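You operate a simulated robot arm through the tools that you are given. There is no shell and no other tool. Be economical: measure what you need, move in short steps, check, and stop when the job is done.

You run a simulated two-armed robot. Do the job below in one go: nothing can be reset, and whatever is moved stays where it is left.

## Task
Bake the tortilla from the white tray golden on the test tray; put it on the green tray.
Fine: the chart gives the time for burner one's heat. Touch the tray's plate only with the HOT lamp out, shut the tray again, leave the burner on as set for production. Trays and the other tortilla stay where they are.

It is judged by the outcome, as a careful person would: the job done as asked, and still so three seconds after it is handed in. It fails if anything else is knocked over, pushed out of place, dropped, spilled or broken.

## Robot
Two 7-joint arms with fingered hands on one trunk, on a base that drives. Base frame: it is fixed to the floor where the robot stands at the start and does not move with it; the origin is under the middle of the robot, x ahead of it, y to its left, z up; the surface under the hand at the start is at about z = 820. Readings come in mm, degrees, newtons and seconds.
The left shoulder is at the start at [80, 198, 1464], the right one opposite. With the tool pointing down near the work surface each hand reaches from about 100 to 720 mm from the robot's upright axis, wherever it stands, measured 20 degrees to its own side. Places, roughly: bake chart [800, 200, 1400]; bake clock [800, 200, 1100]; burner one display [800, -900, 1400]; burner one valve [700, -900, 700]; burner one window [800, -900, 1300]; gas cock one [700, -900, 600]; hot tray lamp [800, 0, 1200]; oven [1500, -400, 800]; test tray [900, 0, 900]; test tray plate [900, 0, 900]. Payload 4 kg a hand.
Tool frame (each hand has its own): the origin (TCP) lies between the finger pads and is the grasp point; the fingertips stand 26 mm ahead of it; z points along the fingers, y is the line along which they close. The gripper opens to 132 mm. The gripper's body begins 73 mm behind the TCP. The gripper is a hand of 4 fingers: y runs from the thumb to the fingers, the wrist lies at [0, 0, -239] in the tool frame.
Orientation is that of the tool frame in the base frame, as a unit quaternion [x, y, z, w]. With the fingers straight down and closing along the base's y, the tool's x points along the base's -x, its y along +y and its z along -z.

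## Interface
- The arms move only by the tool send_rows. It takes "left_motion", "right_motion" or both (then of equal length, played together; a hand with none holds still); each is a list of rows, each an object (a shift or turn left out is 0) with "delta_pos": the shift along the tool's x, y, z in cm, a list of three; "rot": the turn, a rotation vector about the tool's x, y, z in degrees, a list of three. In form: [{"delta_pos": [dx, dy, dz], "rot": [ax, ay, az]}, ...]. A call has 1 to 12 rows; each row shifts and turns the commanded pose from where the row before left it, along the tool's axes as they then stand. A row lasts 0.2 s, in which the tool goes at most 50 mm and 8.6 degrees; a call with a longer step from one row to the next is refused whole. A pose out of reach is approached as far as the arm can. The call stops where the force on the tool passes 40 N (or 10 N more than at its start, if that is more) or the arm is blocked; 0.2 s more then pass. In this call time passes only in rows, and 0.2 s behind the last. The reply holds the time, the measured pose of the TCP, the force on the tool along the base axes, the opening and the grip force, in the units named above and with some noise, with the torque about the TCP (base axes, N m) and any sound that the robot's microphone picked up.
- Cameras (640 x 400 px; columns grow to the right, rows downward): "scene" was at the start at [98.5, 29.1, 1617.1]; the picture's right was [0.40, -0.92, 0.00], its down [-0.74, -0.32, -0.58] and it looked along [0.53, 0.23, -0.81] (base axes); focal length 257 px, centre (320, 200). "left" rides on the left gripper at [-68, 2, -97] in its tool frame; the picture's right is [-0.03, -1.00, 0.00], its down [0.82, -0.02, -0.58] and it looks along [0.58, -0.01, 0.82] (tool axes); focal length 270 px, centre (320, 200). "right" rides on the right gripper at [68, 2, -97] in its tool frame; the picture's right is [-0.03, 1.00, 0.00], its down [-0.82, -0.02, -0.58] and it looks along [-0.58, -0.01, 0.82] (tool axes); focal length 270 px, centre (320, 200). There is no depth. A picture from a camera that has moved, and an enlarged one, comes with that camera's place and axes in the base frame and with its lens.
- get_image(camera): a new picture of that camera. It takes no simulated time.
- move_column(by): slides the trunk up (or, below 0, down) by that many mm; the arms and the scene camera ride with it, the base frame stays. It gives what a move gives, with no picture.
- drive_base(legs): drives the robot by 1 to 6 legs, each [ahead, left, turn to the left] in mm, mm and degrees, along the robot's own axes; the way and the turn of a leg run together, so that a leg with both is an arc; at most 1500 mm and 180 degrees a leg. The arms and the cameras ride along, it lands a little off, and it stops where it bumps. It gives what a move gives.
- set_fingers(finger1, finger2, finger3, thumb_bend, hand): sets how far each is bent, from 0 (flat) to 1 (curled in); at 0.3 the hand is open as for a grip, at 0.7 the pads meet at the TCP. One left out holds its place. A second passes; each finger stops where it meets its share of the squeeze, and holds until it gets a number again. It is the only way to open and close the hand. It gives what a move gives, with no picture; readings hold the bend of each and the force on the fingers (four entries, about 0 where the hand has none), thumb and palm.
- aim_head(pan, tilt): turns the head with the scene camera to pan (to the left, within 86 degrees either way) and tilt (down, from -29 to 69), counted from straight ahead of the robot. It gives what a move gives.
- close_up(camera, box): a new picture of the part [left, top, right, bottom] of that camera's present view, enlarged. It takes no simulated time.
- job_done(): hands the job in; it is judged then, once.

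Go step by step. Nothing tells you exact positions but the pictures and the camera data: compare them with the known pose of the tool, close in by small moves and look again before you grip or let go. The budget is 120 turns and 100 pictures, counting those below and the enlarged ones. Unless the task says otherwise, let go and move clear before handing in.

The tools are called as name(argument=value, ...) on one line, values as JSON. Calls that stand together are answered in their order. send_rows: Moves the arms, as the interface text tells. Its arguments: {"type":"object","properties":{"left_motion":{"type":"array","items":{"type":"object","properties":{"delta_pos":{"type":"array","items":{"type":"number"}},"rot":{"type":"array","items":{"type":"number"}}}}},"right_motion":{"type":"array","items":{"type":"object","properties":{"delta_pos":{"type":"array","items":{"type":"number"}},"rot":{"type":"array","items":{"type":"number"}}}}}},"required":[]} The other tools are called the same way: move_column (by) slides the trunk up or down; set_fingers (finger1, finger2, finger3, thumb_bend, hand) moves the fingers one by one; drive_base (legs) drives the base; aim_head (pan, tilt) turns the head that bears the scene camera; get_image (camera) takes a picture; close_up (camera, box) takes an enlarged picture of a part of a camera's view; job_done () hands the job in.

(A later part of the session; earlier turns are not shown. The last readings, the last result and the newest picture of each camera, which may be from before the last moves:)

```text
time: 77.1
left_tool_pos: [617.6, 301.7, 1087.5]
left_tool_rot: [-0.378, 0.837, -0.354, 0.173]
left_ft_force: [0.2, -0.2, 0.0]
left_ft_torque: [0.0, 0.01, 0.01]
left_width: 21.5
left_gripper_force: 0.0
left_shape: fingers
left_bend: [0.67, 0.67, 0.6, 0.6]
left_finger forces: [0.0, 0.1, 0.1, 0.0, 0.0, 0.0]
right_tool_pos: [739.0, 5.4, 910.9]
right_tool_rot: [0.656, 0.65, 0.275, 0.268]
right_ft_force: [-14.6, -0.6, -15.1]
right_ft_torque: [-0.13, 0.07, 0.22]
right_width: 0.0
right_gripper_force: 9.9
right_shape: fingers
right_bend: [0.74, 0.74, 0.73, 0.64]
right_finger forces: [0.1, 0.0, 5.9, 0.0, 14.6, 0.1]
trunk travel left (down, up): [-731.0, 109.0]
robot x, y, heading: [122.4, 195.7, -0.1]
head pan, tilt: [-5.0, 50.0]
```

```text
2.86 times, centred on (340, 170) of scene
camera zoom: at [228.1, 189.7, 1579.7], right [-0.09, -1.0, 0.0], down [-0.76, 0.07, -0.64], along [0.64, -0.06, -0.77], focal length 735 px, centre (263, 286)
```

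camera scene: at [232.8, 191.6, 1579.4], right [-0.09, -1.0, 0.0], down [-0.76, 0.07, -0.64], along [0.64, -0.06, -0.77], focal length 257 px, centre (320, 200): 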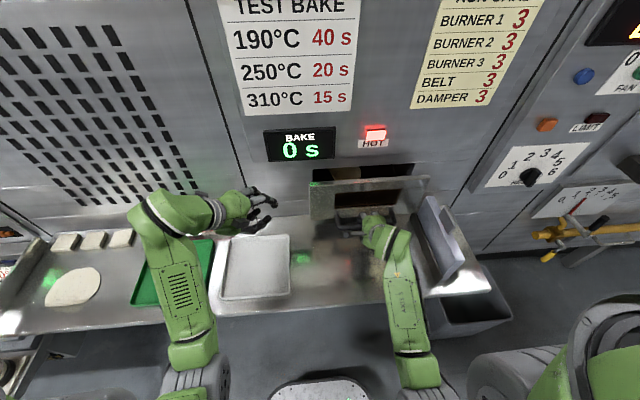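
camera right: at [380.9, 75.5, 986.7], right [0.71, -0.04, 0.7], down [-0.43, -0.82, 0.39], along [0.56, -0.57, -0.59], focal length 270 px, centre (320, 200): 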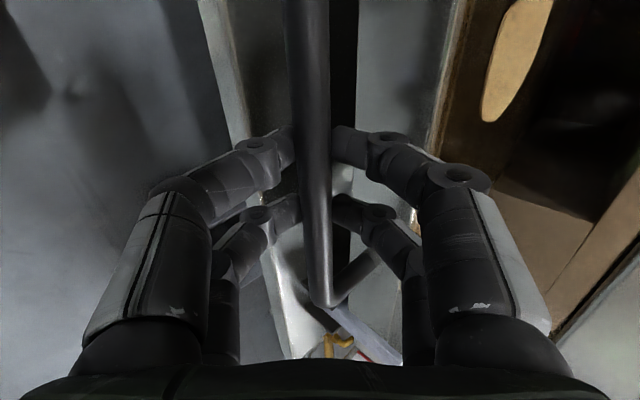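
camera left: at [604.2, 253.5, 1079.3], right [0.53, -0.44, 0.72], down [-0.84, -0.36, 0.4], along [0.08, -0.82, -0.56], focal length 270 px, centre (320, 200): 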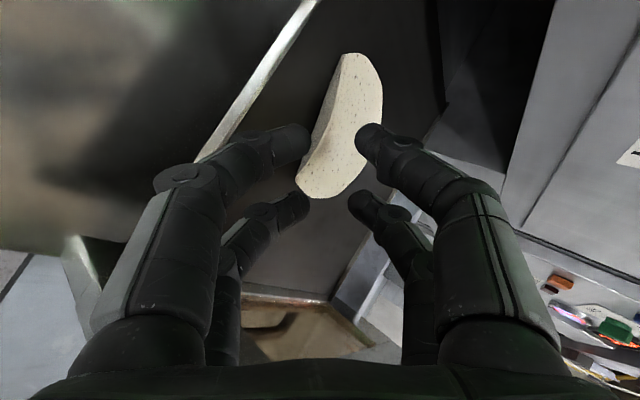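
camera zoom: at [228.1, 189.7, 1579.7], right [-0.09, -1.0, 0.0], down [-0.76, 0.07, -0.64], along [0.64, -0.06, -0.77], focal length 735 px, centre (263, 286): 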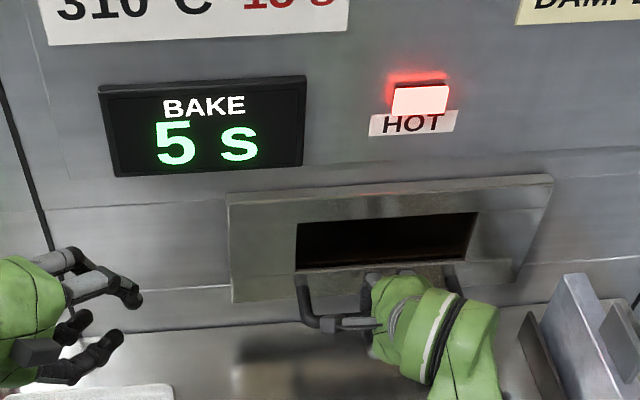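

The clock reads 5 s at t=77.1, so it started about t≈71.6; opening is due about t≈111. Meanwhile I check the burner's display again.

aim_head(pan=-50, tilt=25)

get_image(camera="scene")

aim_head(pan=-5, tilt=50)

send_rows(right_motion=[{}, {}, {}, {}, {}, {}, {}, {}, {}, {}, {}, {}])

send_rows(right_motion=[{}, {}, {}, {}, {}, {}, {}, {}, {}, {}, {}, {}])

send_rows(right_motion=[{}, {}, {}, {}, {}, {}, {}, {}, {}, {}, {}, {}])

send_rows(right_motion=[{}, {}, {}, {}, {}, {}, {}, {}, {}, {}, {}, {}])

close_up(camera="scene", box=[240, 100, 440, 240])

```text
time: 78.2
left_tool_pos: [616.5, 302.9, 1085.8]
left_tool_rot: [-0.378, 0.837, -0.355, 0.173]
left_ft_force: [-0.2, -0.6, 0.4]
left_ft_torque: [0.0, 0.0, 0.02]
left_width: 21.1
left_gripper_force: 0.1
left_shape: fingers
left_bend: [0.67, 0.67, 0.6, 0.6]
left_finger forces: [0.1, 0.1, 0.0, 0.0, 0.1, 0.0]
right_tool_pos: [738.9, 4.9, 910.1]
right_tool_rot: [0.655, 0.651, 0.274, 0.268]
right_ft_force: [-15.3, -2.0, -15.1]
right_ft_torque: [-0.16, 0.06, 0.21]
right_width: 0.0
right_gripper_force: 10.3
right_shape: fingers
right_bend: [0.74, 0.74, 0.73, 0.64]
right_finger forces: [0.0, 0.0, 5.9, 0.0, 14.5, 0.0]
trunk travel left (down, up): [-731.0, 109.0]
robot x, y, heading: [119.8, 192.7, -0.3]
head pan, tilt: [-50.0, 25.0]
```

```text
22 pictures are left
camera scene: at [210.7, 125.9, 1617.1], right [-0.77, -0.64, 0.0], down [-0.27, 0.32, -0.91], along [0.58, -0.69, -0.42], focal length 257 px, centre (320, 200)
```

scene: 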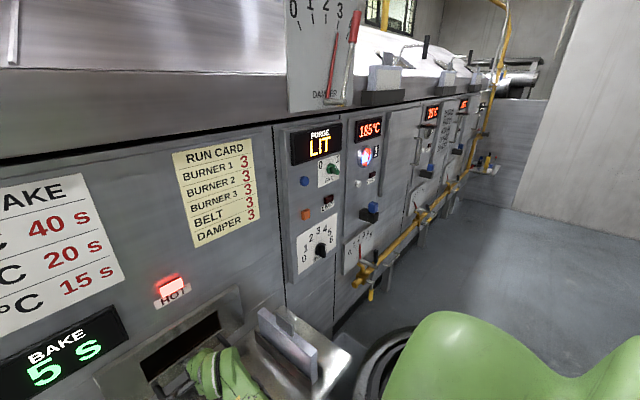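

```text
time: 79.3
left_tool_pos: [617.0, 301.6, 1085.6]
left_tool_rot: [-0.379, 0.837, -0.354, 0.172]
left_ft_force: [-0.4, 0.8, 0.2]
left_ft_torque: [0.0, 0.03, -0.03]
left_width: 21.1
left_gripper_force: 0.1
left_shape: fingers
left_bend: [0.67, 0.67, 0.6, 0.6]
left_finger forces: [0.0, 0.0, 0.0, 0.0, 0.1, 0.0]
right_tool_pos: [738.2, 4.9, 909.8]
right_tool_rot: [0.656, 0.65, 0.275, 0.268]
right_ft_force: [-14.5, -1.5, -14.4]
right_ft_torque: [-0.14, 0.06, 0.21]
right_width: 0.2
right_gripper_force: 10.2
right_shape: fingers
right_bend: [0.74, 0.74, 0.73, 0.64]
right_finger forces: [0.1, 0.0, 5.9, 0.0, 14.6, 0.0]
trunk travel left (down, up): [-731.0, 109.0]
robot x, y, heading: [116.1, 197.2, -0.1]
head pan, tilt: [-5.0, 50.0]
```

```text
time: 81.9
left_tool_pos: [617.4, 302.2, 1086.1]
left_tool_rot: [-0.379, 0.837, -0.355, 0.172]
left_ft_force: [0.8, -0.8, -0.2]
left_ft_torque: [-0.05, 0.01, -0.01]
left_width: 20.9
left_gripper_force: 0.0
left_shape: fingers
left_bend: [0.67, 0.67, 0.6, 0.6]
left_finger forces: [0.0, 0.0, 0.0, 0.0, 0.0, 0.1]
right_tool_pos: [739.5, 5.5, 909.9]
right_tool_rot: [0.656, 0.651, 0.274, 0.268]
right_ft_force: [-14.9, -0.9, -15.2]
right_ft_torque: [-0.13, 0.07, 0.2]
right_width: 0.0
right_gripper_force: 10.5
right_shape: fingers
right_bend: [0.74, 0.74, 0.73, 0.64]
right_finger forces: [0.1, 0.1, 5.9, 0.1, 14.6, 0.0]
trunk travel left (down, up): [-731.0, 109.0]
robot x, y, heading: [119.6, 199.3, 0.0]
head pan, tilt: [-5.0, 50.0]
```

```text
time: 84.5
left_tool_pos: [617.1, 302.2, 1086.2]
left_tool_rot: [-0.379, 0.837, -0.355, 0.173]
left_ft_force: [-0.7, 0.2, -0.5]
left_ft_torque: [-0.02, 0.01, -0.01]
left_width: 21.4
left_gripper_force: 0.1
left_shape: fingers
left_bend: [0.67, 0.67, 0.6, 0.6]
left_finger forces: [0.0, 0.0, 0.0, 0.0, 0.1, 0.0]
right_tool_pos: [738.7, 5.1, 911.3]
right_tool_rot: [0.656, 0.651, 0.273, 0.268]
right_ft_force: [-15.2, -0.9, -14.6]
right_ft_torque: [-0.15, 0.04, 0.19]
right_width: 0.1
right_gripper_force: 10.5
right_shape: fingers
right_bend: [0.74, 0.74, 0.73, 0.64]
right_finger forces: [0.0, 0.1, 5.9, 0.0, 14.5, 0.0]
trunk travel left (down, up): [-731.0, 109.0]
robot x, y, heading: [121.0, 197.7, -0.1]
head pan, tilt: [-5.0, 50.0]
```

```text
time: 87.1
left_tool_pos: [617.2, 301.8, 1086.9]
left_tool_rot: [-0.379, 0.837, -0.355, 0.173]
left_ft_force: [-0.2, 0.3, -0.4]
left_ft_torque: [-0.01, 0.01, 0.03]
left_width: 20.9
left_gripper_force: 0.0
left_shape: fingers
left_bend: [0.67, 0.67, 0.6, 0.6]
left_finger forces: [0.0, 0.0, 0.1, 0.1, 0.0, 0.1]
right_tool_pos: [738.9, 5.2, 910.6]
right_tool_rot: [0.655, 0.651, 0.274, 0.268]
right_ft_force: [-14.7, -0.7, -13.9]
right_ft_torque: [-0.16, 0.02, 0.19]
right_width: 0.0
right_gripper_force: 10.1
right_shape: fingers
right_bend: [0.74, 0.74, 0.73, 0.64]
right_finger forces: [0.0, 0.1, 5.8, 0.1, 14.6, 0.0]
trunk travel left (down, up): [-731.0, 109.0]
robot x, y, heading: [121.9, 197.8, 0.1]
head pan, tilt: [-5.0, 50.0]
```

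```text
time: 89.7
left_tool_pos: [617.3, 302.3, 1086.9]
left_tool_rot: [-0.379, 0.837, -0.354, 0.173]
left_ft_force: [0.4, -0.1, -0.5]
left_ft_torque: [-0.02, -0.04, 0.0]
left_width: 21.1
left_gripper_force: 0.1
left_shape: fingers
left_bend: [0.67, 0.67, 0.6, 0.6]
left_finger forces: [0.0, 0.0, 0.0, 0.0, 0.1, 0.0]
right_tool_pos: [738.5, 3.9, 909.7]
right_tool_rot: [0.655, 0.651, 0.274, 0.268]
right_ft_force: [-14.6, -0.6, -14.2]
right_ft_torque: [-0.15, 0.04, 0.21]
right_width: 0.3
right_gripper_force: 10.5
right_shape: fingers
right_bend: [0.74, 0.74, 0.73, 0.64]
right_finger forces: [0.0, 0.1, 5.8, 0.0, 14.5, 0.0]
trunk travel left (down, up): [-731.0, 109.0]
robot x, y, heading: [117.6, 197.3, -0.2]
head pan, tilt: [-5.0, 50.0]
```

```text
2.86 times, centred on (340, 170) of scene
camera zoom: at [228.2, 189.7, 1579.7], right [-0.09, -1.0, 0.0], down [-0.76, 0.07, -0.64], along [0.64, -0.06, -0.77], focal length 735 px, centre (263, 286)
```

zoom: 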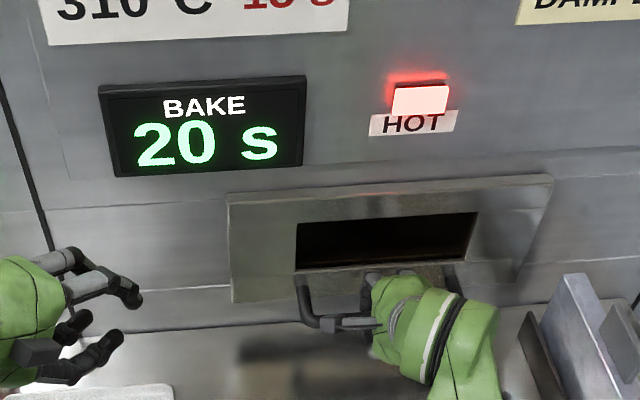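

The clock reads in 5 s steps (20 s at t=89.7), which fits a start near t≈71.5. I wait on to about t=108 and look then for the change to 40.

send_rows(right_motion=[{}, {}, {}, {}, {}, {}, {}, {}, {}, {}, {}, {}])

send_rows(right_motion=[{}, {}, {}, {}, {}, {}, {}, {}, {}, {}, {}, {}])

send_rows(right_motion=[{}, {}, {}, {}, {}, {}, {}, {}, {}, {}, {}, {}])

send_rows(right_motion=[{}, {}, {}, {}, {}, {}, {}, {}, {}, {}, {}, {}])

send_rows(right_motion=[{}, {}, {}, {}, {}, {}, {}, {}, {}, {}, {}, {}])

send_rows(right_motion=[{}, {}, {}, {}, {}, {}, {}, {}, {}, {}, {}, {}])

send_rows(right_motion=[{}, {}, {}, {}, {}, {}, {}, {}, {}, {}, {}, {}])

send_rows(right_motion=[{}, {}, {}])

close_up(camera="scene", box=[240, 100, 440, 240])

```text
time: 92.3
left_tool_pos: [618.5, 302.2, 1086.0]
left_tool_rot: [-0.379, 0.837, -0.354, 0.173]
left_ft_force: [0.1, 0.2, 0.2]
left_ft_torque: [0.04, -0.02, 0.04]
left_width: 21.1
left_gripper_force: 0.0
left_shape: fingers
left_bend: [0.67, 0.67, 0.6, 0.6]
left_finger forces: [0.1, 0.0, 0.0, 0.1, 0.0, 0.0]
right_tool_pos: [738.3, 5.1, 910.5]
right_tool_rot: [0.656, 0.65, 0.274, 0.268]
right_ft_force: [-14.7, -2.0, -15.2]
right_ft_torque: [-0.11, 0.04, 0.21]
right_width: 0.0
right_gripper_force: 10.0
right_shape: fingers
right_bend: [0.74, 0.74, 0.73, 0.64]
right_finger forces: [0.0, 0.1, 5.7, 0.0, 14.6, 0.1]
trunk travel left (down, up): [-731.0, 109.0]
robot x, y, heading: [120.7, 198.7, 0.2]
head pan, tilt: [-5.0, 50.0]
```

```text
time: 94.9
left_tool_pos: [617.5, 301.6, 1087.3]
left_tool_rot: [-0.379, 0.837, -0.354, 0.173]
left_ft_force: [-0.2, 0.2, -0.3]
left_ft_torque: [0.0, -0.01, 0.0]
left_width: 20.9
left_gripper_force: 0.0
left_shape: fingers
left_bend: [0.67, 0.67, 0.6, 0.6]
left_finger forces: [0.1, 0.0, 0.0, 0.0, 0.1, 0.0]
right_tool_pos: [737.8, 5.2, 909.8]
right_tool_rot: [0.656, 0.651, 0.274, 0.268]
right_ft_force: [-13.8, -1.0, -15.3]
right_ft_torque: [-0.11, 0.0, 0.24]
right_width: 0.0
right_gripper_force: 9.9
right_shape: fingers
right_bend: [0.74, 0.74, 0.73, 0.64]
right_finger forces: [0.1, 0.1, 5.9, 0.0, 14.6, 0.0]
trunk travel left (down, up): [-731.0, 109.0]
robot x, y, heading: [116.5, 196.0, -0.1]
head pan, tilt: [-5.0, 50.0]
```

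```text
time: 97.5
left_tool_pos: [616.7, 303.1, 1086.6]
left_tool_rot: [-0.379, 0.837, -0.355, 0.173]
left_ft_force: [-0.4, 0.4, -0.6]
left_ft_torque: [0.04, -0.01, 0.04]
left_width: 21.5
left_gripper_force: 0.1
left_shape: fingers
left_bend: [0.67, 0.67, 0.6, 0.6]
left_finger forces: [0.1, 0.0, 0.0, 0.0, 0.1, 0.0]
right_tool_pos: [738.8, 5.0, 910.5]
right_tool_rot: [0.656, 0.65, 0.274, 0.268]
right_ft_force: [-14.1, -0.1, -14.3]
right_ft_torque: [-0.15, 0.06, 0.22]
right_width: 0.1
right_gripper_force: 10.5
right_shape: fingers
right_bend: [0.74, 0.74, 0.73, 0.64]
right_finger forces: [0.1, 0.1, 5.7, 0.0, 14.6, 0.0]
trunk travel left (down, up): [-731.0, 109.0]
robot x, y, heading: [121.0, 197.9, -0.0]
head pan, tilt: [-5.0, 50.0]
```

```text
time: 100.1
left_tool_pos: [617.0, 302.2, 1086.4]
left_tool_rot: [-0.379, 0.837, -0.354, 0.173]
left_ft_force: [0.5, -0.6, 0.9]
left_ft_torque: [-0.02, -0.01, 0.0]
left_width: 21.0
left_gripper_force: 0.1
left_shape: fingers
left_bend: [0.67, 0.67, 0.6, 0.6]
left_finger forces: [0.0, 0.0, 0.0, 0.1, 0.0, 0.0]
right_tool_pos: [737.7, 6.6, 911.4]
right_tool_rot: [0.656, 0.65, 0.274, 0.268]
right_ft_force: [-14.6, -1.1, -13.3]
right_ft_torque: [-0.16, 0.06, 0.21]
right_width: 0.0
right_gripper_force: 10.0
right_shape: fingers
right_bend: [0.74, 0.74, 0.73, 0.64]
right_finger forces: [0.0, 0.0, 5.8, 0.0, 14.5, 0.0]
trunk travel left (down, up): [-731.0, 109.0]
robot x, y, heading: [120.7, 197.8, -0.3]
head pan, tilt: [-5.0, 50.0]
```

```text
time: 102.7
left_tool_pos: [617.4, 302.6, 1086.8]
left_tool_rot: [-0.378, 0.838, -0.355, 0.173]
left_ft_force: [0.5, 0.7, 0.7]
left_ft_torque: [0.0, -0.02, -0.02]
left_width: 20.9
left_gripper_force: 0.0
left_shape: fingers
left_bend: [0.67, 0.67, 0.6, 0.6]
left_finger forces: [0.1, 0.0, 0.1, 0.0, 0.0, 0.0]
right_tool_pos: [738.5, 5.4, 910.7]
right_tool_rot: [0.656, 0.65, 0.273, 0.269]
right_ft_force: [-12.7, -0.1, -14.2]
right_ft_torque: [-0.15, 0.03, 0.22]
right_width: 0.1
right_gripper_force: 10.1
right_shape: fingers
right_bend: [0.74, 0.74, 0.73, 0.64]
right_finger forces: [0.0, 0.0, 5.8, 0.0, 14.4, 0.0]
trunk travel left (down, up): [-731.0, 109.0]
robot x, y, heading: [117.1, 195.5, -0.0]
head pan, tilt: [-5.0, 50.0]
```

```text
time: 105.3
left_tool_pos: [616.9, 301.5, 1086.6]
left_tool_rot: [-0.379, 0.837, -0.354, 0.173]
left_ft_force: [0.2, 0.4, -0.3]
left_ft_torque: [-0.03, -0.03, -0.01]
left_width: 21.1
left_gripper_force: 0.1
left_shape: fingers
left_bend: [0.67, 0.67, 0.6, 0.6]
left_finger forces: [0.0, 0.1, 0.0, 0.0, 0.0, 0.0]
right_tool_pos: [739.3, 5.2, 909.9]
right_tool_rot: [0.656, 0.65, 0.274, 0.268]
right_ft_force: [-14.4, -1.0, -13.8]
right_ft_torque: [-0.11, 0.02, 0.23]
right_width: 0.0
right_gripper_force: 9.9
right_shape: fingers
right_bend: [0.74, 0.74, 0.73, 0.64]
right_finger forces: [0.1, 0.1, 5.8, 0.1, 14.7, 0.2]
trunk travel left (down, up): [-731.0, 109.0]
robot x, y, heading: [119.7, 198.0, 0.2]
head pan, tilt: [-5.0, 50.0]
```

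```text
time: 107.9
left_tool_pos: [617.7, 302.4, 1085.9]
left_tool_rot: [-0.379, 0.837, -0.355, 0.172]
left_ft_force: [0.4, 0.1, 0.3]
left_ft_torque: [0.03, 0.0, 0.01]
left_width: 20.9
left_gripper_force: 0.1
left_shape: fingers
left_bend: [0.67, 0.67, 0.6, 0.6]
left_finger forces: [0.1, 0.1, 0.0, 0.0, 0.0, 0.0]
right_tool_pos: [738.5, 5.7, 910.5]
right_tool_rot: [0.655, 0.651, 0.274, 0.269]
right_ft_force: [-14.5, -0.6, -14.1]
right_ft_torque: [-0.12, 0.01, 0.21]
right_width: 0.0
right_gripper_force: 10.3
right_shape: fingers
right_bend: [0.74, 0.74, 0.73, 0.64]
right_finger forces: [0.1, 0.0, 5.8, 0.1, 14.6, 0.0]
trunk travel left (down, up): [-731.0, 109.0]
robot x, y, heading: [121.6, 197.5, -0.0]
head pan, tilt: [-5.0, 50.0]
```

```text
time: 108.7
left_tool_pos: [616.7, 302.0, 1086.6]
left_tool_rot: [-0.379, 0.837, -0.354, 0.173]
left_ft_force: [-0.8, 0.1, 0.0]
left_ft_torque: [-0.05, -0.02, -0.01]
left_width: 21.1
left_gripper_force: 0.0
left_shape: fingers
left_bend: [0.67, 0.67, 0.6, 0.6]
left_finger forces: [0.0, 0.0, 0.1, 0.0, 0.1, 0.0]
right_tool_pos: [739.2, 5.6, 910.5]
right_tool_rot: [0.656, 0.651, 0.274, 0.268]
right_ft_force: [-14.1, -0.8, -14.7]
right_ft_torque: [-0.11, 0.03, 0.22]
right_width: 0.1
right_gripper_force: 9.8
right_shape: fingers
right_bend: [0.74, 0.74, 0.73, 0.64]
right_finger forces: [0.1, 0.0, 5.8, 0.1, 14.6, 0.0]
trunk travel left (down, up): [-731.0, 109.0]
robot x, y, heading: [119.9, 198.7, -0.3]
head pan, tilt: [-5.0, 50.0]
```

```text
2.86 times, centred on (340, 170) of scene
camera zoom: at [228.3, 189.8, 1579.7], right [-0.09, -1.0, 0.0], down [-0.76, 0.07, -0.64], along [0.64, -0.06, -0.77], focal length 735 px, centre (263, 286)
```

zoom: 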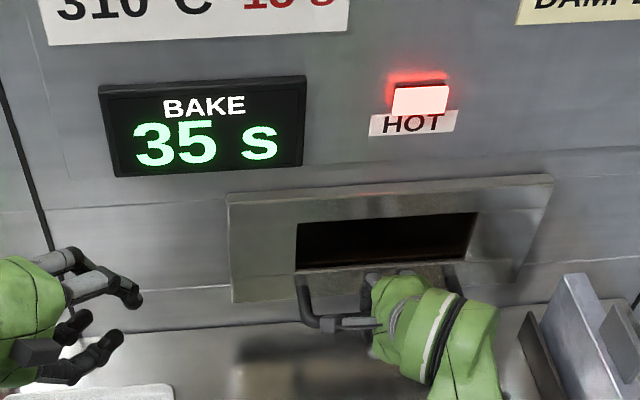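

Still 35 at t=108.7, so the 40 s mark falls at about t≈111.6. I wait 2.6 s more and pull at once.

send_rows(right_motion=[{}, {}, {}, {}, {}, {}, {}, {}, {}, {}, {}, {}])

send_rows(right_motion=[{"delta_pos": [0, -1.41, -1.41]}, {"delta_pos": [0, -1.7, -1.7]}, {"delta_pos": [0, -1.7, -1.7]}, {"delta_pos": [0, -1.7, -1.7]}, {"delta_pos": [0, -1.7, -1.7]}, {"delta_pos": [0, -1.7, -1.7]}, {"delta_pos": [0, -1.7, -1.7]}, {"delta_pos": [0, -1.7, -1.7]}, {"delta_pos": [0, -1.7, -1.7]}, {"delta_pos": [0, -1.7, -1.7]}, {"delta_pos": [0, -1.41, -1.41]}])

close_up(camera="scene", box=[240, 100, 440, 300])

```text
time: 111.3
left_tool_pos: [617.4, 302.4, 1086.3]
left_tool_rot: [-0.379, 0.837, -0.355, 0.172]
left_ft_force: [0.4, 0.4, 0.2]
left_ft_torque: [-0.01, -0.01, 0.01]
left_width: 21.1
left_gripper_force: 0.1
left_shape: fingers
left_bend: [0.67, 0.67, 0.6, 0.6]
left_finger forces: [0.1, 0.0, 0.1, 0.0, 0.0, 0.0]
right_tool_pos: [738.1, 4.4, 911.1]
right_tool_rot: [0.655, 0.651, 0.274, 0.268]
right_ft_force: [-14.2, -1.2, -14.0]
right_ft_torque: [-0.11, 0.02, 0.17]
right_width: 0.0
right_gripper_force: 10.1
right_shape: fingers
right_bend: [0.74, 0.74, 0.73, 0.64]
right_finger forces: [0.0, 0.0, 5.8, 0.1, 14.4, 0.1]
trunk travel left (down, up): [-731.0, 109.0]
robot x, y, heading: [125.1, 200.6, 0.2]
head pan, tilt: [-5.0, 50.0]
```

```text
time: 113.7
left_tool_pos: [618.1, 301.4, 1086.8]
left_tool_rot: [-0.378, 0.837, -0.355, 0.173]
left_ft_force: [-0.7, 0.4, 0.5]
left_ft_torque: [-0.04, -0.01, -0.02]
left_width: 21.0
left_gripper_force: 0.1
left_shape: fingers
left_bend: [0.67, 0.67, 0.6, 0.6]
left_finger forces: [0.0, 0.0, 0.0, 0.0, 0.0, 0.0]
right_tool_pos: [482.2, 5.7, 910.2]
right_tool_rot: [0.656, 0.65, 0.273, 0.268]
right_ft_force: [0.1, -7.8, -15.5]
right_ft_torque: [-0.26, -0.1, 0.07]
right_width: 0.0
right_gripper_force: 9.1
right_shape: fingers
right_bend: [0.74, 0.74, 0.72, 0.67]
right_finger forces: [0.0, 0.0, 7.1, 0.1, 12.5, 0.1]
trunk travel left (down, up): [-731.0, 109.0]
robot x, y, heading: [118.0, 194.9, 0.1]
head pan, tilt: [-5.0, 50.0]
```

```text
2.00 times, centred on (340, 200) of scene
camera zoom: at [229.4, 188.9, 1579.6], right [-0.09, -1.0, 0.0], down [-0.76, 0.07, -0.64], along [0.64, -0.05, -0.77], focal length 515 px, centre (280, 200)
```

zoom: 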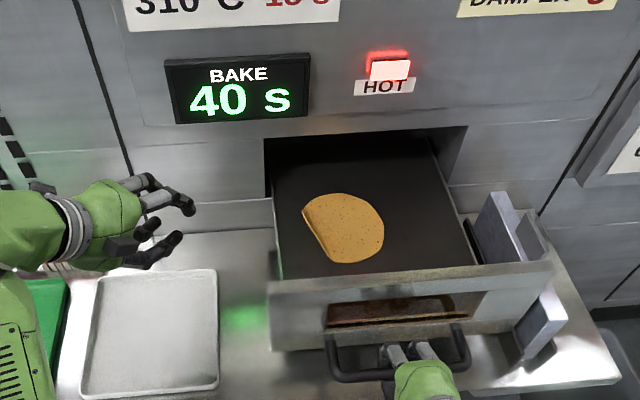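

The tortilla is evenly golden and the clock stopped at 40 s. I pull the tray 21 mm further to its former place, release the handle and back the right hand off while the plate cools.

send_rows(right_motion=[{"delta_pos": [0, -0.75, -0.75]}, {"delta_pos": [0, -0.75, -0.75]}, {}])

set_fingers(hand="right", finger1=0.5, finger2=0.5, finger3=0.5, thumb_bend=0.5)

send_rows(right_motion=[{"delta_pos": [0, 0, -2]}, {"delta_pos": [0, 0, -2]}, {"delta_pos": [0, 0, -1]}, {"delta_pos": [0, 1.5, -1.5]}, {"delta_pos": [0, 1.5, -1.5]}])

send_rows(right_motion=[{}, {}, {}, {}, {}, {}, {}, {}, {}, {}, {}, {}])

send_rows(right_motion=[{}, {}, {}, {}, {}, {}, {}, {}, {}, {}, {}, {}])

send_rows(right_motion=[{}, {}, {}, {}, {}, {}, {}, {}, {}, {}, {}, {}])

close_up(camera="scene", box=[240, 100, 440, 300])

```text
time: 114.5
left_tool_pos: [618.9, 301.3, 1085.1]
left_tool_rot: [-0.379, 0.837, -0.354, 0.172]
left_ft_force: [0.5, 0.7, -0.1]
left_ft_torque: [0.03, -0.02, 0.02]
left_width: 21.1
left_gripper_force: 0.1
left_shape: fingers
left_bend: [0.67, 0.67, 0.6, 0.6]
left_finger forces: [0.1, 0.0, 0.0, 0.0, 0.0, 0.0]
right_tool_pos: [460.8, 5.9, 910.0]
right_tool_rot: [0.655, 0.651, 0.273, 0.267]
right_ft_force: [-2.2, -6.4, -16.1]
right_ft_torque: [-0.21, -0.11, 0.1]
right_width: 0.0
right_gripper_force: 9.3
right_shape: fingers
right_bend: [0.74, 0.74, 0.72, 0.67]
right_finger forces: [0.0, 0.0, 6.5, 0.0, 13.2, 0.1]
trunk travel left (down, up): [-731.0, 109.0]
robot x, y, heading: [119.4, 199.8, 0.0]
head pan, tilt: [-5.0, 50.0]
```

```text
time: 115.5
left_tool_pos: [618.5, 303.9, 1086.9]
left_tool_rot: [-0.379, 0.837, -0.354, 0.172]
left_ft_force: [-0.5, -0.1, -0.1]
left_ft_torque: [0.0, 0.03, 0.01]
left_width: 21.2
left_gripper_force: 0.1
left_shape: fingers
left_bend: [0.67, 0.67, 0.6, 0.6]
left_finger forces: [0.0, 0.0, 0.0, 0.1, 0.0, 0.0]
right_tool_pos: [459.6, 8.1, 911.5]
right_tool_rot: [0.655, 0.651, 0.274, 0.27]
right_ft_force: [0.4, 0.3, 0.2]
right_ft_torque: [-0.01, -0.01, 0.0]
right_width: 65.1
right_gripper_force: 0.1
right_shape: fingers
right_bend: [0.5, 0.5, 0.5, 0.5]
right_finger forces: [0.0, 0.0, 0.0, 0.0, 0.0, 0.1]
trunk travel left (down, up): [-731.0, 109.0]
robot x, y, heading: [122.6, 197.0, -0.0]
head pan, tilt: [-5.0, 50.0]
```

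```text
time: 116.7
left_tool_pos: [619.1, 303.1, 1085.6]
left_tool_rot: [-0.379, 0.837, -0.355, 0.172]
left_ft_force: [1.0, 0.1, -0.3]
left_ft_torque: [0.02, 0.02, 0.0]
left_width: 21.1
left_gripper_force: 0.1
left_shape: fingers
left_bend: [0.67, 0.67, 0.6, 0.6]
left_finger forces: [0.0, 0.0, 0.0, 0.0, 0.1, 0.0]
right_tool_pos: [436.6, 6.9, 983.8]
right_tool_rot: [0.655, 0.651, 0.273, 0.269]
right_ft_force: [-0.6, -0.2, -0.3]
right_ft_torque: [0.03, 0.0, 0.01]
right_width: 65.4
right_gripper_force: 0.1
right_shape: fingers
right_bend: [0.5, 0.5, 0.5, 0.5]
right_finger forces: [0.1, 0.0, 0.1, 0.0, 0.0, 0.0]
right hand out of reach, approached as far as the arm can: row 5
trunk travel left (down, up): [-731.0, 109.0]
robot x, y, heading: [122.4, 197.9, 0.2]
head pan, tilt: [-5.0, 50.0]
```

```text
time: 119.3
left_tool_pos: [617.1, 303.6, 1086.0]
left_tool_rot: [-0.379, 0.837, -0.353, 0.173]
left_ft_force: [0.5, -0.3, -1.3]
left_ft_torque: [0.02, 0.0, -0.01]
left_width: 21.0
left_gripper_force: 0.1
left_shape: fingers
left_bend: [0.67, 0.67, 0.6, 0.6]
left_finger forces: [0.0, 0.0, 0.0, 0.0, 0.1, 0.1]
right_tool_pos: [437.1, 7.7, 984.4]
right_tool_rot: [0.655, 0.651, 0.274, 0.269]
right_ft_force: [-0.5, -0.7, 0.8]
right_ft_torque: [-0.01, -0.01, 0.01]
right_width: 65.3
right_gripper_force: 0.2
right_shape: fingers
right_bend: [0.5, 0.5, 0.5, 0.5]
right_finger forces: [0.0, 0.1, 0.0, 0.1, 0.1, 0.0]
trunk travel left (down, up): [-731.0, 109.0]
robot x, y, heading: [121.9, 197.5, 0.1]
head pan, tilt: [-5.0, 50.0]
```

```text
time: 121.9
left_tool_pos: [617.4, 302.4, 1086.3]
left_tool_rot: [-0.378, 0.837, -0.355, 0.172]
left_ft_force: [-0.2, -0.1, -0.6]
left_ft_torque: [0.04, 0.02, 0.0]
left_width: 21.2
left_gripper_force: 0.1
left_shape: fingers
left_bend: [0.67, 0.67, 0.6, 0.6]
left_finger forces: [0.0, 0.0, 0.1, 0.0, 0.0, 0.1]
right_tool_pos: [435.8, 7.3, 984.5]
right_tool_rot: [0.656, 0.651, 0.274, 0.268]
right_ft_force: [-0.4, 0.5, -0.5]
right_ft_torque: [0.01, 0.02, -0.02]
right_width: 65.4
right_gripper_force: 0.0
right_shape: fingers
right_bend: [0.5, 0.5, 0.5, 0.5]
right_finger forces: [0.0, 0.0, 0.0, 0.0, 0.1, 0.0]
trunk travel left (down, up): [-731.0, 109.0]
robot x, y, heading: [122.6, 199.5, -0.0]
head pan, tilt: [-5.0, 50.0]
```

```text
time: 124.5
left_tool_pos: [617.8, 303.7, 1085.9]
left_tool_rot: [-0.379, 0.837, -0.355, 0.172]
left_ft_force: [-0.1, 0.6, 0.6]
left_ft_torque: [0.03, -0.03, 0.03]
left_width: 21.3
left_gripper_force: 0.1
left_shape: fingers
left_bend: [0.67, 0.67, 0.6, 0.6]
left_finger forces: [0.1, 0.0, 0.0, 0.1, 0.1, 0.0]
right_tool_pos: [436.4, 6.6, 984.2]
right_tool_rot: [0.655, 0.651, 0.274, 0.269]
right_ft_force: [0.0, -0.5, 0.2]
right_ft_torque: [0.01, -0.03, 0.02]
right_width: 65.6
right_gripper_force: 0.1
right_shape: fingers
right_bend: [0.5, 0.5, 0.5, 0.5]
right_finger forces: [0.0, 0.1, 0.0, 0.0, 0.0, 0.1]
trunk travel left (down, up): [-731.0, 109.0]
robot x, y, heading: [120.7, 197.1, 0.1]
head pan, tilt: [-5.0, 50.0]
```

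```text
2.00 times, centred on (340, 200) of scene
camera zoom: at [228.9, 190.7, 1579.7], right [-0.09, -1.0, 0.0], down [-0.76, 0.07, -0.64], along [0.64, -0.06, -0.77], focal length 515 px, centre (280, 200)
```

zoom: 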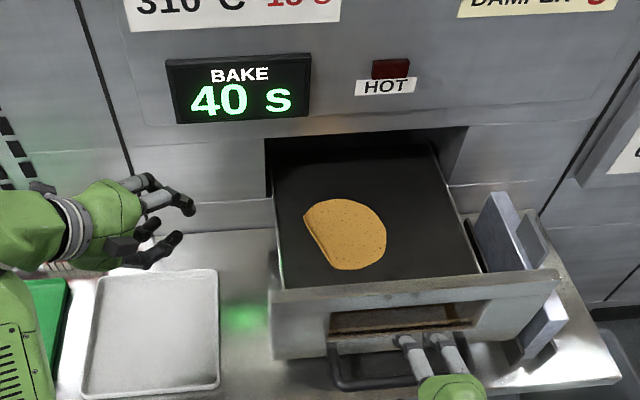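

HOT is out. The curl now faces mostly left, its middle at about [683, 90]; the hand should be yawed about 25° more to meet it squarely, so I try that turn at this safe spot.

send_rows(left_motion=[{"rot": [0.17, 6.03, 5.75]}, {"rot": [0.17, 6.03, 5.75]}, {"rot": [0.17, 6.03, 5.75]}, {}])

set_fingers(hand="left", finger1=0.66, finger2=0.66, finger3=0.58, thumb_bend=0.58)

```text
time: 125.5
left_tool_pos: [617.3, 301.9, 1085.5]
left_tool_rot: [-0.188, 0.9, -0.383, 0.091]
left_ft_force: [-1.5, 0.4, -0.8]
left_ft_torque: [-0.03, 0.01, 0.0]
left_width: 21.1
left_gripper_force: 0.1
left_shape: fingers
left_bend: [0.67, 0.67, 0.6, 0.6]
left_finger forces: [0.1, 0.0, 0.0, 0.0, 0.1, 0.1]
right_tool_pos: [437.1, 7.6, 985.1]
right_tool_rot: [0.655, 0.651, 0.274, 0.269]
right_ft_force: [-0.2, -0.5, -0.1]
right_ft_torque: [0.03, 0.04, 0.01]
right_width: 65.4
right_gripper_force: 0.1
right_shape: fingers
right_bend: [0.5, 0.5, 0.5, 0.5]
right_finger forces: [0.0, 0.0, 0.1, 0.0, 0.1, 0.0]
trunk travel left (down, up): [-731.0, 109.0]
robot x, y, heading: [119.4, 195.5, -0.2]
head pan, tilt: [-5.0, 50.0]
```

```text
time: 126.5
left_tool_pos: [616.8, 302.6, 1086.0]
left_tool_rot: [-0.189, 0.899, -0.384, 0.092]
left_ft_force: [-0.5, -0.5, 0.5]
left_ft_torque: [0.0, -0.03, 0.02]
left_width: 27.3
left_gripper_force: 0.0
left_shape: fingers
left_bend: [0.66, 0.66, 0.57, 0.57]
left_finger forces: [0.0, 0.0, 0.0, 0.1, 0.0, 0.0]
right_tool_pos: [436.2, 6.2, 984.6]
right_tool_rot: [0.656, 0.65, 0.274, 0.269]
right_ft_force: [0.2, 0.1, 0.0]
right_ft_torque: [-0.04, -0.01, -0.01]
right_width: 65.6
right_gripper_force: 0.1
right_shape: fingers
right_bend: [0.5, 0.5, 0.5, 0.5]
right_finger forces: [0.0, 0.0, 0.1, 0.0, 0.0, 0.1]
trunk travel left (down, up): [-731.0, 109.0]
robot x, y, heading: [119.4, 195.2, 0.2]
head pan, tilt: [-5.0, 50.0]
```

The yaw of about -65° is within reach. I move to a point 70 mm short of the curl.

send_rows(left_motion=[{"delta_pos": [0.72, -1.03, 4.5]}, {"delta_pos": [0.72, -1.03, 4.5]}, {"delta_pos": [0.72, -1.03, 4.5]}, {"delta_pos": [0.72, -1.03, 4.5]}, {}])

get_image(camera="left")

close_up(camera="scene", box=[300, 160, 420, 270])

```text
time: 127.7
left_tool_pos: [615.6, 196.7, 1083.5]
left_tool_rot: [-0.188, 0.9, -0.383, 0.091]
left_ft_force: [-0.9, 0.9, -0.5]
left_ft_torque: [-0.02, 0.01, 0.0]
left_width: 27.8
left_gripper_force: 0.0
left_shape: fingers
left_bend: [0.66, 0.66, 0.57, 0.57]
left_finger forces: [0.0, 0.0, 0.0, 0.0, 0.0, 0.1]
left hand out of reach, approached as far as the arm can: row 1, 2, 3, 4
right_tool_pos: [436.7, 8.3, 984.1]
right_tool_rot: [0.655, 0.651, 0.273, 0.269]
right_ft_force: [0.4, 0.3, -0.4]
right_ft_torque: [0.03, -0.02, -0.01]
right_width: 65.5
right_gripper_force: 0.1
right_shape: fingers
right_bend: [0.5, 0.5, 0.5, 0.5]
right_finger forces: [0.1, 0.1, 0.0, 0.0, 0.1, 0.0]
trunk travel left (down, up): [-731.0, 109.0]
robot x, y, heading: [121.3, 198.4, -0.0]
head pan, tilt: [-5.0, 50.0]
```

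```text
17 pictures are left
camera left: at [648.1, 288.3, 1150.7], right [0.29, -0.62, 0.72], down [-0.92, 0.03, 0.4], along [-0.27, -0.78, -0.56], focal length 270 px, centre (320, 200)
```

left: 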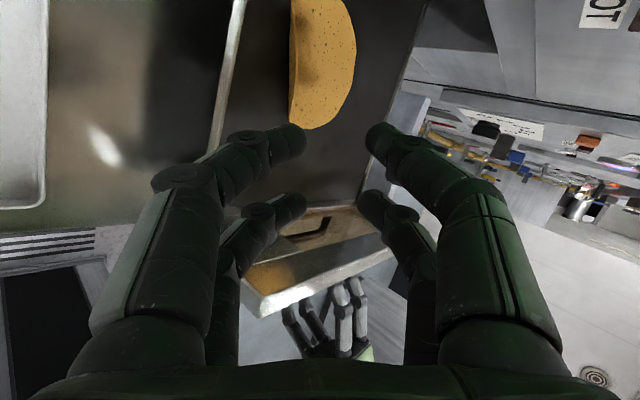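

```text
3.64 times, centred on (360, 215) of scene
camera zoom: at [229.0, 191.2, 1579.7], right [-0.09, -1.0, 0.0], down [-0.76, 0.07, -0.64], along [0.64, -0.06, -0.77], focal length 936 px, centre (174, 146)
```

zoom: 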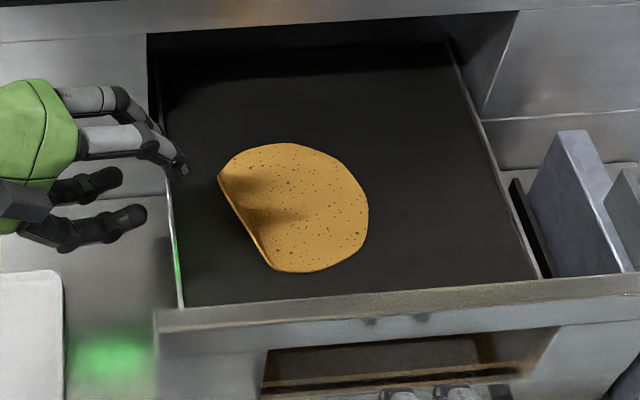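

The wrist is at its limit here, as before, so I will use the trunk: I first move the right hand clear to the right, then lower the trunk by 120 mm with the left hand staying beside the plate.

send_rows(right_motion=[{"delta_pos": [-3.0, -1.0, -1.0]}, {"delta_pos": [-3.8, -1.0, -1.0]}, {"delta_pos": [-3.8, -1.0, -1.0]}, {"delta_pos": [-3.8, -1.0, -1.0]}, {"delta_pos": [-3.8, -1.0, -1.0]}, {"delta_pos": [-3.8, -1.0, -1.0]}, {}])

move_column(by=-120)

get_image(camera="scene")

```text
time: 129.3
left_tool_pos: [617.7, 196.5, 1082.2]
left_tool_rot: [-0.189, 0.9, -0.383, 0.092]
left_ft_force: [0.4, 0.0, -0.6]
left_ft_torque: [0.02, -0.03, -0.03]
left_width: 27.9
left_gripper_force: 0.0
left_shape: fingers
left_bend: [0.66, 0.66, 0.57, 0.57]
left_finger forces: [0.0, 0.0, 0.0, 0.1, 0.1, 0.0]
right_tool_pos: [435.2, -4.7, 982.8]
right_tool_rot: [0.656, 0.65, 0.272, 0.27]
right_ft_force: [-1.3, -0.2, 0.0]
right_ft_torque: [-0.02, -0.02, -0.02]
right_width: 65.2
right_gripper_force: 0.1
right_shape: fingers
right_bend: [0.5, 0.5, 0.5, 0.5]
right_finger forces: [0.0, 0.1, 0.0, 0.0, 0.1, 0.0]
right hand out of reach, approached as far as the arm can: row 1, 2, 3, 4, 5, 6
trunk travel left (down, up): [-731.0, 109.0]
robot x, y, heading: [121.9, 193.5, 0.2]
head pan, tilt: [-5.0, 50.0]
```

```text
time: 130.5
left_tool_pos: [644.7, 197.6, 992.1]
left_tool_rot: [-0.195, 0.901, -0.381, 0.078]
left_ft_force: [0.1, -0.1, -0.6]
left_ft_torque: [0.04, 0.0, 0.0]
left_width: 27.6
left_gripper_force: 0.0
left_shape: fingers
left_bend: [0.66, 0.66, 0.57, 0.57]
left_finger forces: [0.1, 0.0, 0.0, 0.0, 0.0, 0.0]
right_tool_pos: [419.4, -0.6, 861.0]
right_tool_rot: [0.672, 0.671, 0.224, 0.217]
right_ft_force: [1.0, -1.2, 1.9]
right_ft_torque: [0.03, 0.0, -0.03]
right_width: 67.2
right_gripper_force: 1.1
right_shape: fingers
right_bend: [0.49, 0.49, 0.5, 0.5]
right_finger forces: [1.1, 1.4, 0.0, 0.0, 0.0, 0.1]
trunk travel left (down, up): [-653.0, 187.0]
robot x, y, heading: [121.4, 195.9, 0.1]
head pan, tilt: [-5.0, 50.0]
stopped: the force on the tool passed its limit at 73 N (the readings are from after the stop); the commanded pose is now the measured one
```

```text
15 pictures are left
camera scene: at [272.5, 191.8, 1499.8], right [-0.09, -1.0, 0.0], down [-0.78, 0.07, -0.62], along [0.62, -0.06, -0.79], focal length 257 px, centre (320, 200)
```

scene: 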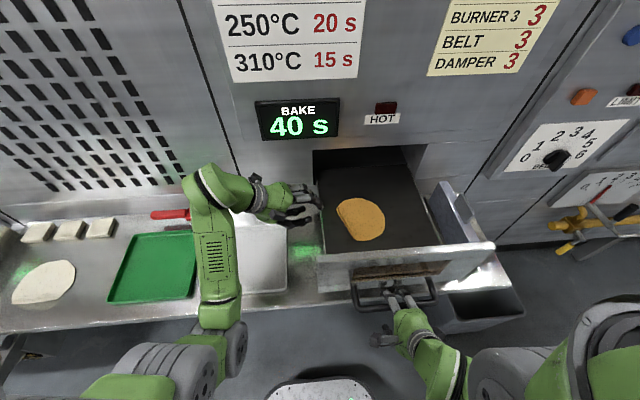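

The right hand hadn't actually moved (out of reach), so its fingers came down on the handle bar. I raise the trunk back at once.

move_column(by=78)

send_rows(right_motion=[{"delta_pos": [0, 2, -2]}, {"delta_pos": [0, 2, -2]}, {"delta_pos": [-3, 0, 0]}, {"delta_pos": [-3, 0, 0]}])

close_up(camera="scene", box=[240, 100, 460, 320])

```text
time: 131.7
left_tool_pos: [614.8, 194.8, 1083.2]
left_tool_rot: [-0.188, 0.899, -0.384, 0.093]
left_ft_force: [0.1, 0.3, -0.3]
left_ft_torque: [-0.01, 0.02, 0.01]
left_width: 28.1
left_gripper_force: 0.1
left_shape: fingers
left_bend: [0.66, 0.66, 0.57, 0.57]
left_finger forces: [0.0, 0.0, 0.1, 0.0, 0.1, 0.1]
right_tool_pos: [392.1, -0.8, 944.3]
right_tool_rot: [0.668, 0.669, 0.235, 0.227]
right_ft_force: [-0.1, -0.1, -1.0]
right_ft_torque: [0.01, 0.05, -0.01]
right_width: 66.5
right_gripper_force: 0.0
right_shape: fingers
right_bend: [0.5, 0.5, 0.5, 0.5]
right_finger forces: [0.0, 0.0, 0.1, 0.0, 0.0, 0.0]
trunk travel left (down, up): [-731.0, 109.0]
robot x, y, heading: [120.5, 200.5, -0.1]
head pan, tilt: [-5.0, 50.0]
```

```text
time: 132.5
left_tool_pos: [618.4, 196.8, 1081.1]
left_tool_rot: [-0.189, 0.9, -0.383, 0.092]
left_ft_force: [-0.3, -0.6, -0.3]
left_ft_torque: [0.0, -0.03, -0.03]
left_width: 27.9
left_gripper_force: 0.0
left_shape: fingers
left_bend: [0.66, 0.66, 0.57, 0.57]
left_finger forces: [0.0, 0.1, 0.0, 0.0, 0.1, 0.0]
right_tool_pos: [421.2, 31.3, 977.4]
right_tool_rot: [0.579, 0.757, 0.249, 0.173]
right_ft_force: [-1.6, 0.0, 0.9]
right_ft_torque: [0.02, -0.01, 0.04]
right_width: 65.9
right_gripper_force: 0.4
right_shape: fingers
right_bend: [0.5, 0.51, 0.5, 0.5]
right_finger forces: [0.0, 1.2, 0.0, 0.0, 0.0, 0.0]
right hand out of reach, approached as far as the arm can: row 1, 2, 3, 4
trunk travel left (down, up): [-731.0, 109.0]
robot x, y, heading: [120.6, 198.6, 0.1]
head pan, tilt: [-5.0, 50.0]
stopped in row 4 (right hand): the arm was blocked; the commanded pose is now the measured one
```

```text
1.82 times, centred on (350, 210) of scene
camera zoom: at [230.2, 190.8, 1578.2], right [-0.09, -1.0, 0.0], down [-0.76, 0.07, -0.64], along [0.64, -0.06, -0.77], focal length 468 px, centre (266, 182)
```

zoom: 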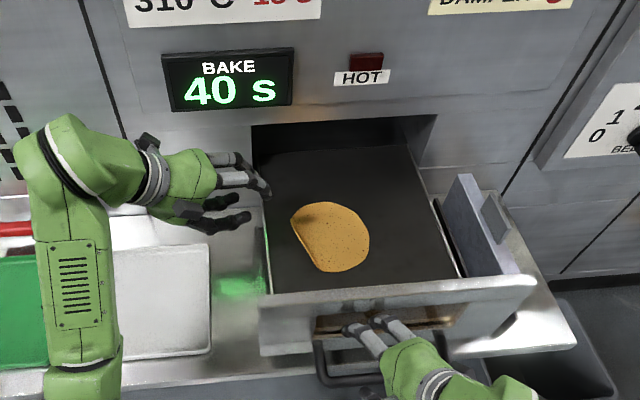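

The tray and tortilla are undisturbed. I drop the steeper yaw and instead go back to the very posture in which I released the tortilla, which needs no further trunk lowering.

send_rows(left_motion=[{"rot": [-0.17, -6.03, -5.75]}, {"rot": [-0.17, -6.03, -5.75]}, {"rot": [-0.17, -6.03, -5.75]}, {"delta_pos": [1.45, 1.43, 3.53]}, {"delta_pos": [1.45, 1.43, 3.53]}, {}])

get_image(camera="left")

```text
time: 133.9
left_tool_pos: [622.8, 155.8, 1012.6]
left_tool_rot: [-0.379, 0.837, -0.354, 0.173]
left_ft_force: [-1.4, -0.6, 0.9]
left_ft_torque: [0.03, 0.01, 0.0]
left_width: 27.7
left_gripper_force: 0.1
left_shape: fingers
left_bend: [0.66, 0.66, 0.57, 0.57]
left_finger forces: [0.0, 0.1, 0.0, 0.0, 0.0, 0.0]
right_tool_pos: [420.6, 31.3, 979.0]
right_tool_rot: [0.578, 0.757, 0.25, 0.175]
right_ft_force: [-1.2, 0.4, 0.2]
right_ft_torque: [0.01, 0.03, 0.01]
right_width: 66.1
right_gripper_force: 0.3
right_shape: fingers
right_bend: [0.5, 0.51, 0.5, 0.5]
right_finger forces: [0.0, 0.7, 0.1, 0.0, 0.1, 0.1]
trunk travel left (down, up): [-731.0, 109.0]
robot x, y, heading: [121.6, 193.2, -0.0]
head pan, tilt: [-5.0, 50.0]
```

```text
13 pictures are left
camera left: at [611.9, 251.7, 1081.4], right [0.53, -0.44, 0.72], down [-0.84, -0.36, 0.4], along [0.09, -0.82, -0.56], focal length 270 px, centre (320, 200)
```

left: 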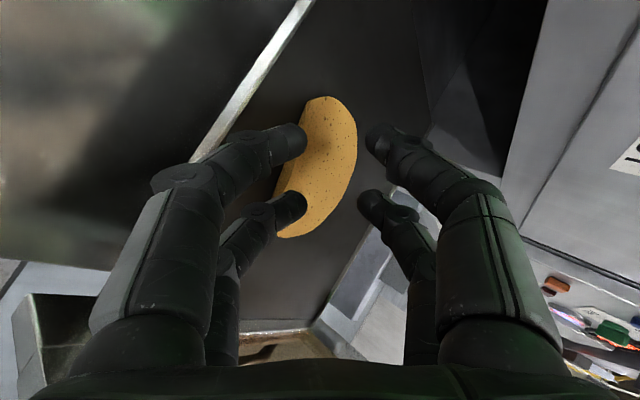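

The handle got drawn about 40 mm further out by that press. The right fingers lean on the panel anyway, so I push the tray back in by 40 mm with them and compare again.

send_rows(right_motion=[{"delta_pos": [-0.27, 0.79, 0.55]}, {"delta_pos": [-0.27, 0.79, 0.55]}, {"delta_pos": [-0.27, 0.79, 0.55]}, {"delta_pos": [-0.27, 0.79, 0.55]}])

get_image(camera="left")

```text
time: 134.9
left_tool_pos: [622.6, 155.8, 1012.7]
left_tool_rot: [-0.378, 0.837, -0.354, 0.173]
left_ft_force: [1.3, -0.7, -0.8]
left_ft_torque: [0.0, 0.04, -0.02]
left_width: 28.1
left_gripper_force: 0.1
left_shape: fingers
left_bend: [0.66, 0.66, 0.57, 0.57]
left_finger forces: [0.1, 0.0, 0.1, 0.0, 0.1, 0.0]
right_tool_pos: [461.2, 30.3, 979.7]
right_tool_rot: [0.577, 0.757, 0.25, 0.175]
right_ft_force: [-0.6, -0.4, 0.2]
right_ft_torque: [0.02, 0.04, -0.01]
right_width: 66.0
right_gripper_force: 0.9
right_shape: fingers
right_bend: [0.5, 0.52, 0.5, 0.5]
right_finger forces: [0.0, 1.3, 0.1, 0.0, 0.1, 0.0]
trunk travel left (down, up): [-731.0, 109.0]
robot x, y, heading: [118.7, 194.5, 0.1]
head pan, tilt: [-5.0, 50.0]
```

```text
12 pictures are left
camera left: at [612.7, 251.5, 1080.9], right [0.53, -0.44, 0.72], down [-0.84, -0.36, 0.4], along [0.08, -0.82, -0.56], focal length 270 px, centre (320, 200)
```

left: 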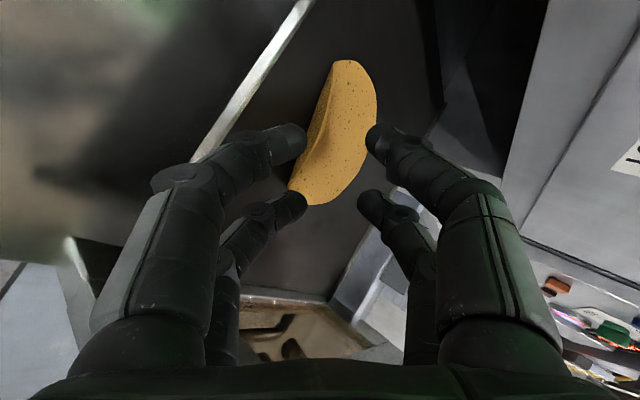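

The view now nearly matches the one after release; only an 8 mm shift is needed. I apply it and slide the fingers back in along the same line, halting just before the end to look.

send_rows(left_motion=[{"delta_pos": [0.37, 1.0, -0.5]}, {"delta_pos": [0, 0, 3]}, {"delta_pos": [0, 0, 3]}, {"delta_pos": [0, 0, 2]}, {}])

get_image(camera="left")

```text
time: 136.1
left_tool_pos: [657.5, 123.9, 952.6]
left_tool_rot: [-0.379, 0.837, -0.354, 0.173]
left_ft_force: [0.0, -0.1, 0.4]
left_ft_torque: [0.03, -0.01, 0.05]
left_width: 28.0
left_gripper_force: 0.0
left_shape: fingers
left_bend: [0.66, 0.66, 0.57, 0.57]
left_finger forces: [0.0, 0.0, 0.0, 0.1, 0.0, 0.0]
right_tool_pos: [460.4, 31.9, 979.6]
right_tool_rot: [0.578, 0.757, 0.249, 0.175]
right_ft_force: [-0.5, 0.6, 0.1]
right_ft_torque: [0.0, 0.02, 0.0]
right_width: 66.0
right_gripper_force: 0.3
right_shape: fingers
right_bend: [0.5, 0.5, 0.5, 0.5]
right_finger forces: [0.0, 0.5, 0.1, 0.1, 0.0, 0.0]
trunk travel left (down, up): [-731.0, 109.0]
robot x, y, heading: [120.3, 197.3, 0.0]
head pan, tilt: [-5.0, 50.0]
```

```text
11 pictures are left
camera left: at [647.2, 218.6, 1020.6], right [0.53, -0.44, 0.72], down [-0.84, -0.36, 0.4], along [0.09, -0.82, -0.56], focal length 270 px, centre (320, 200)
```

left: 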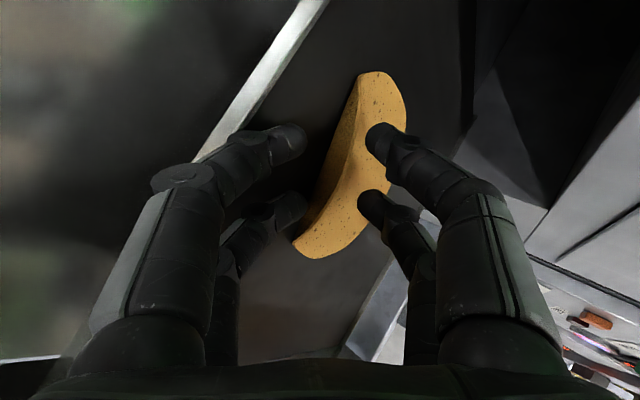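

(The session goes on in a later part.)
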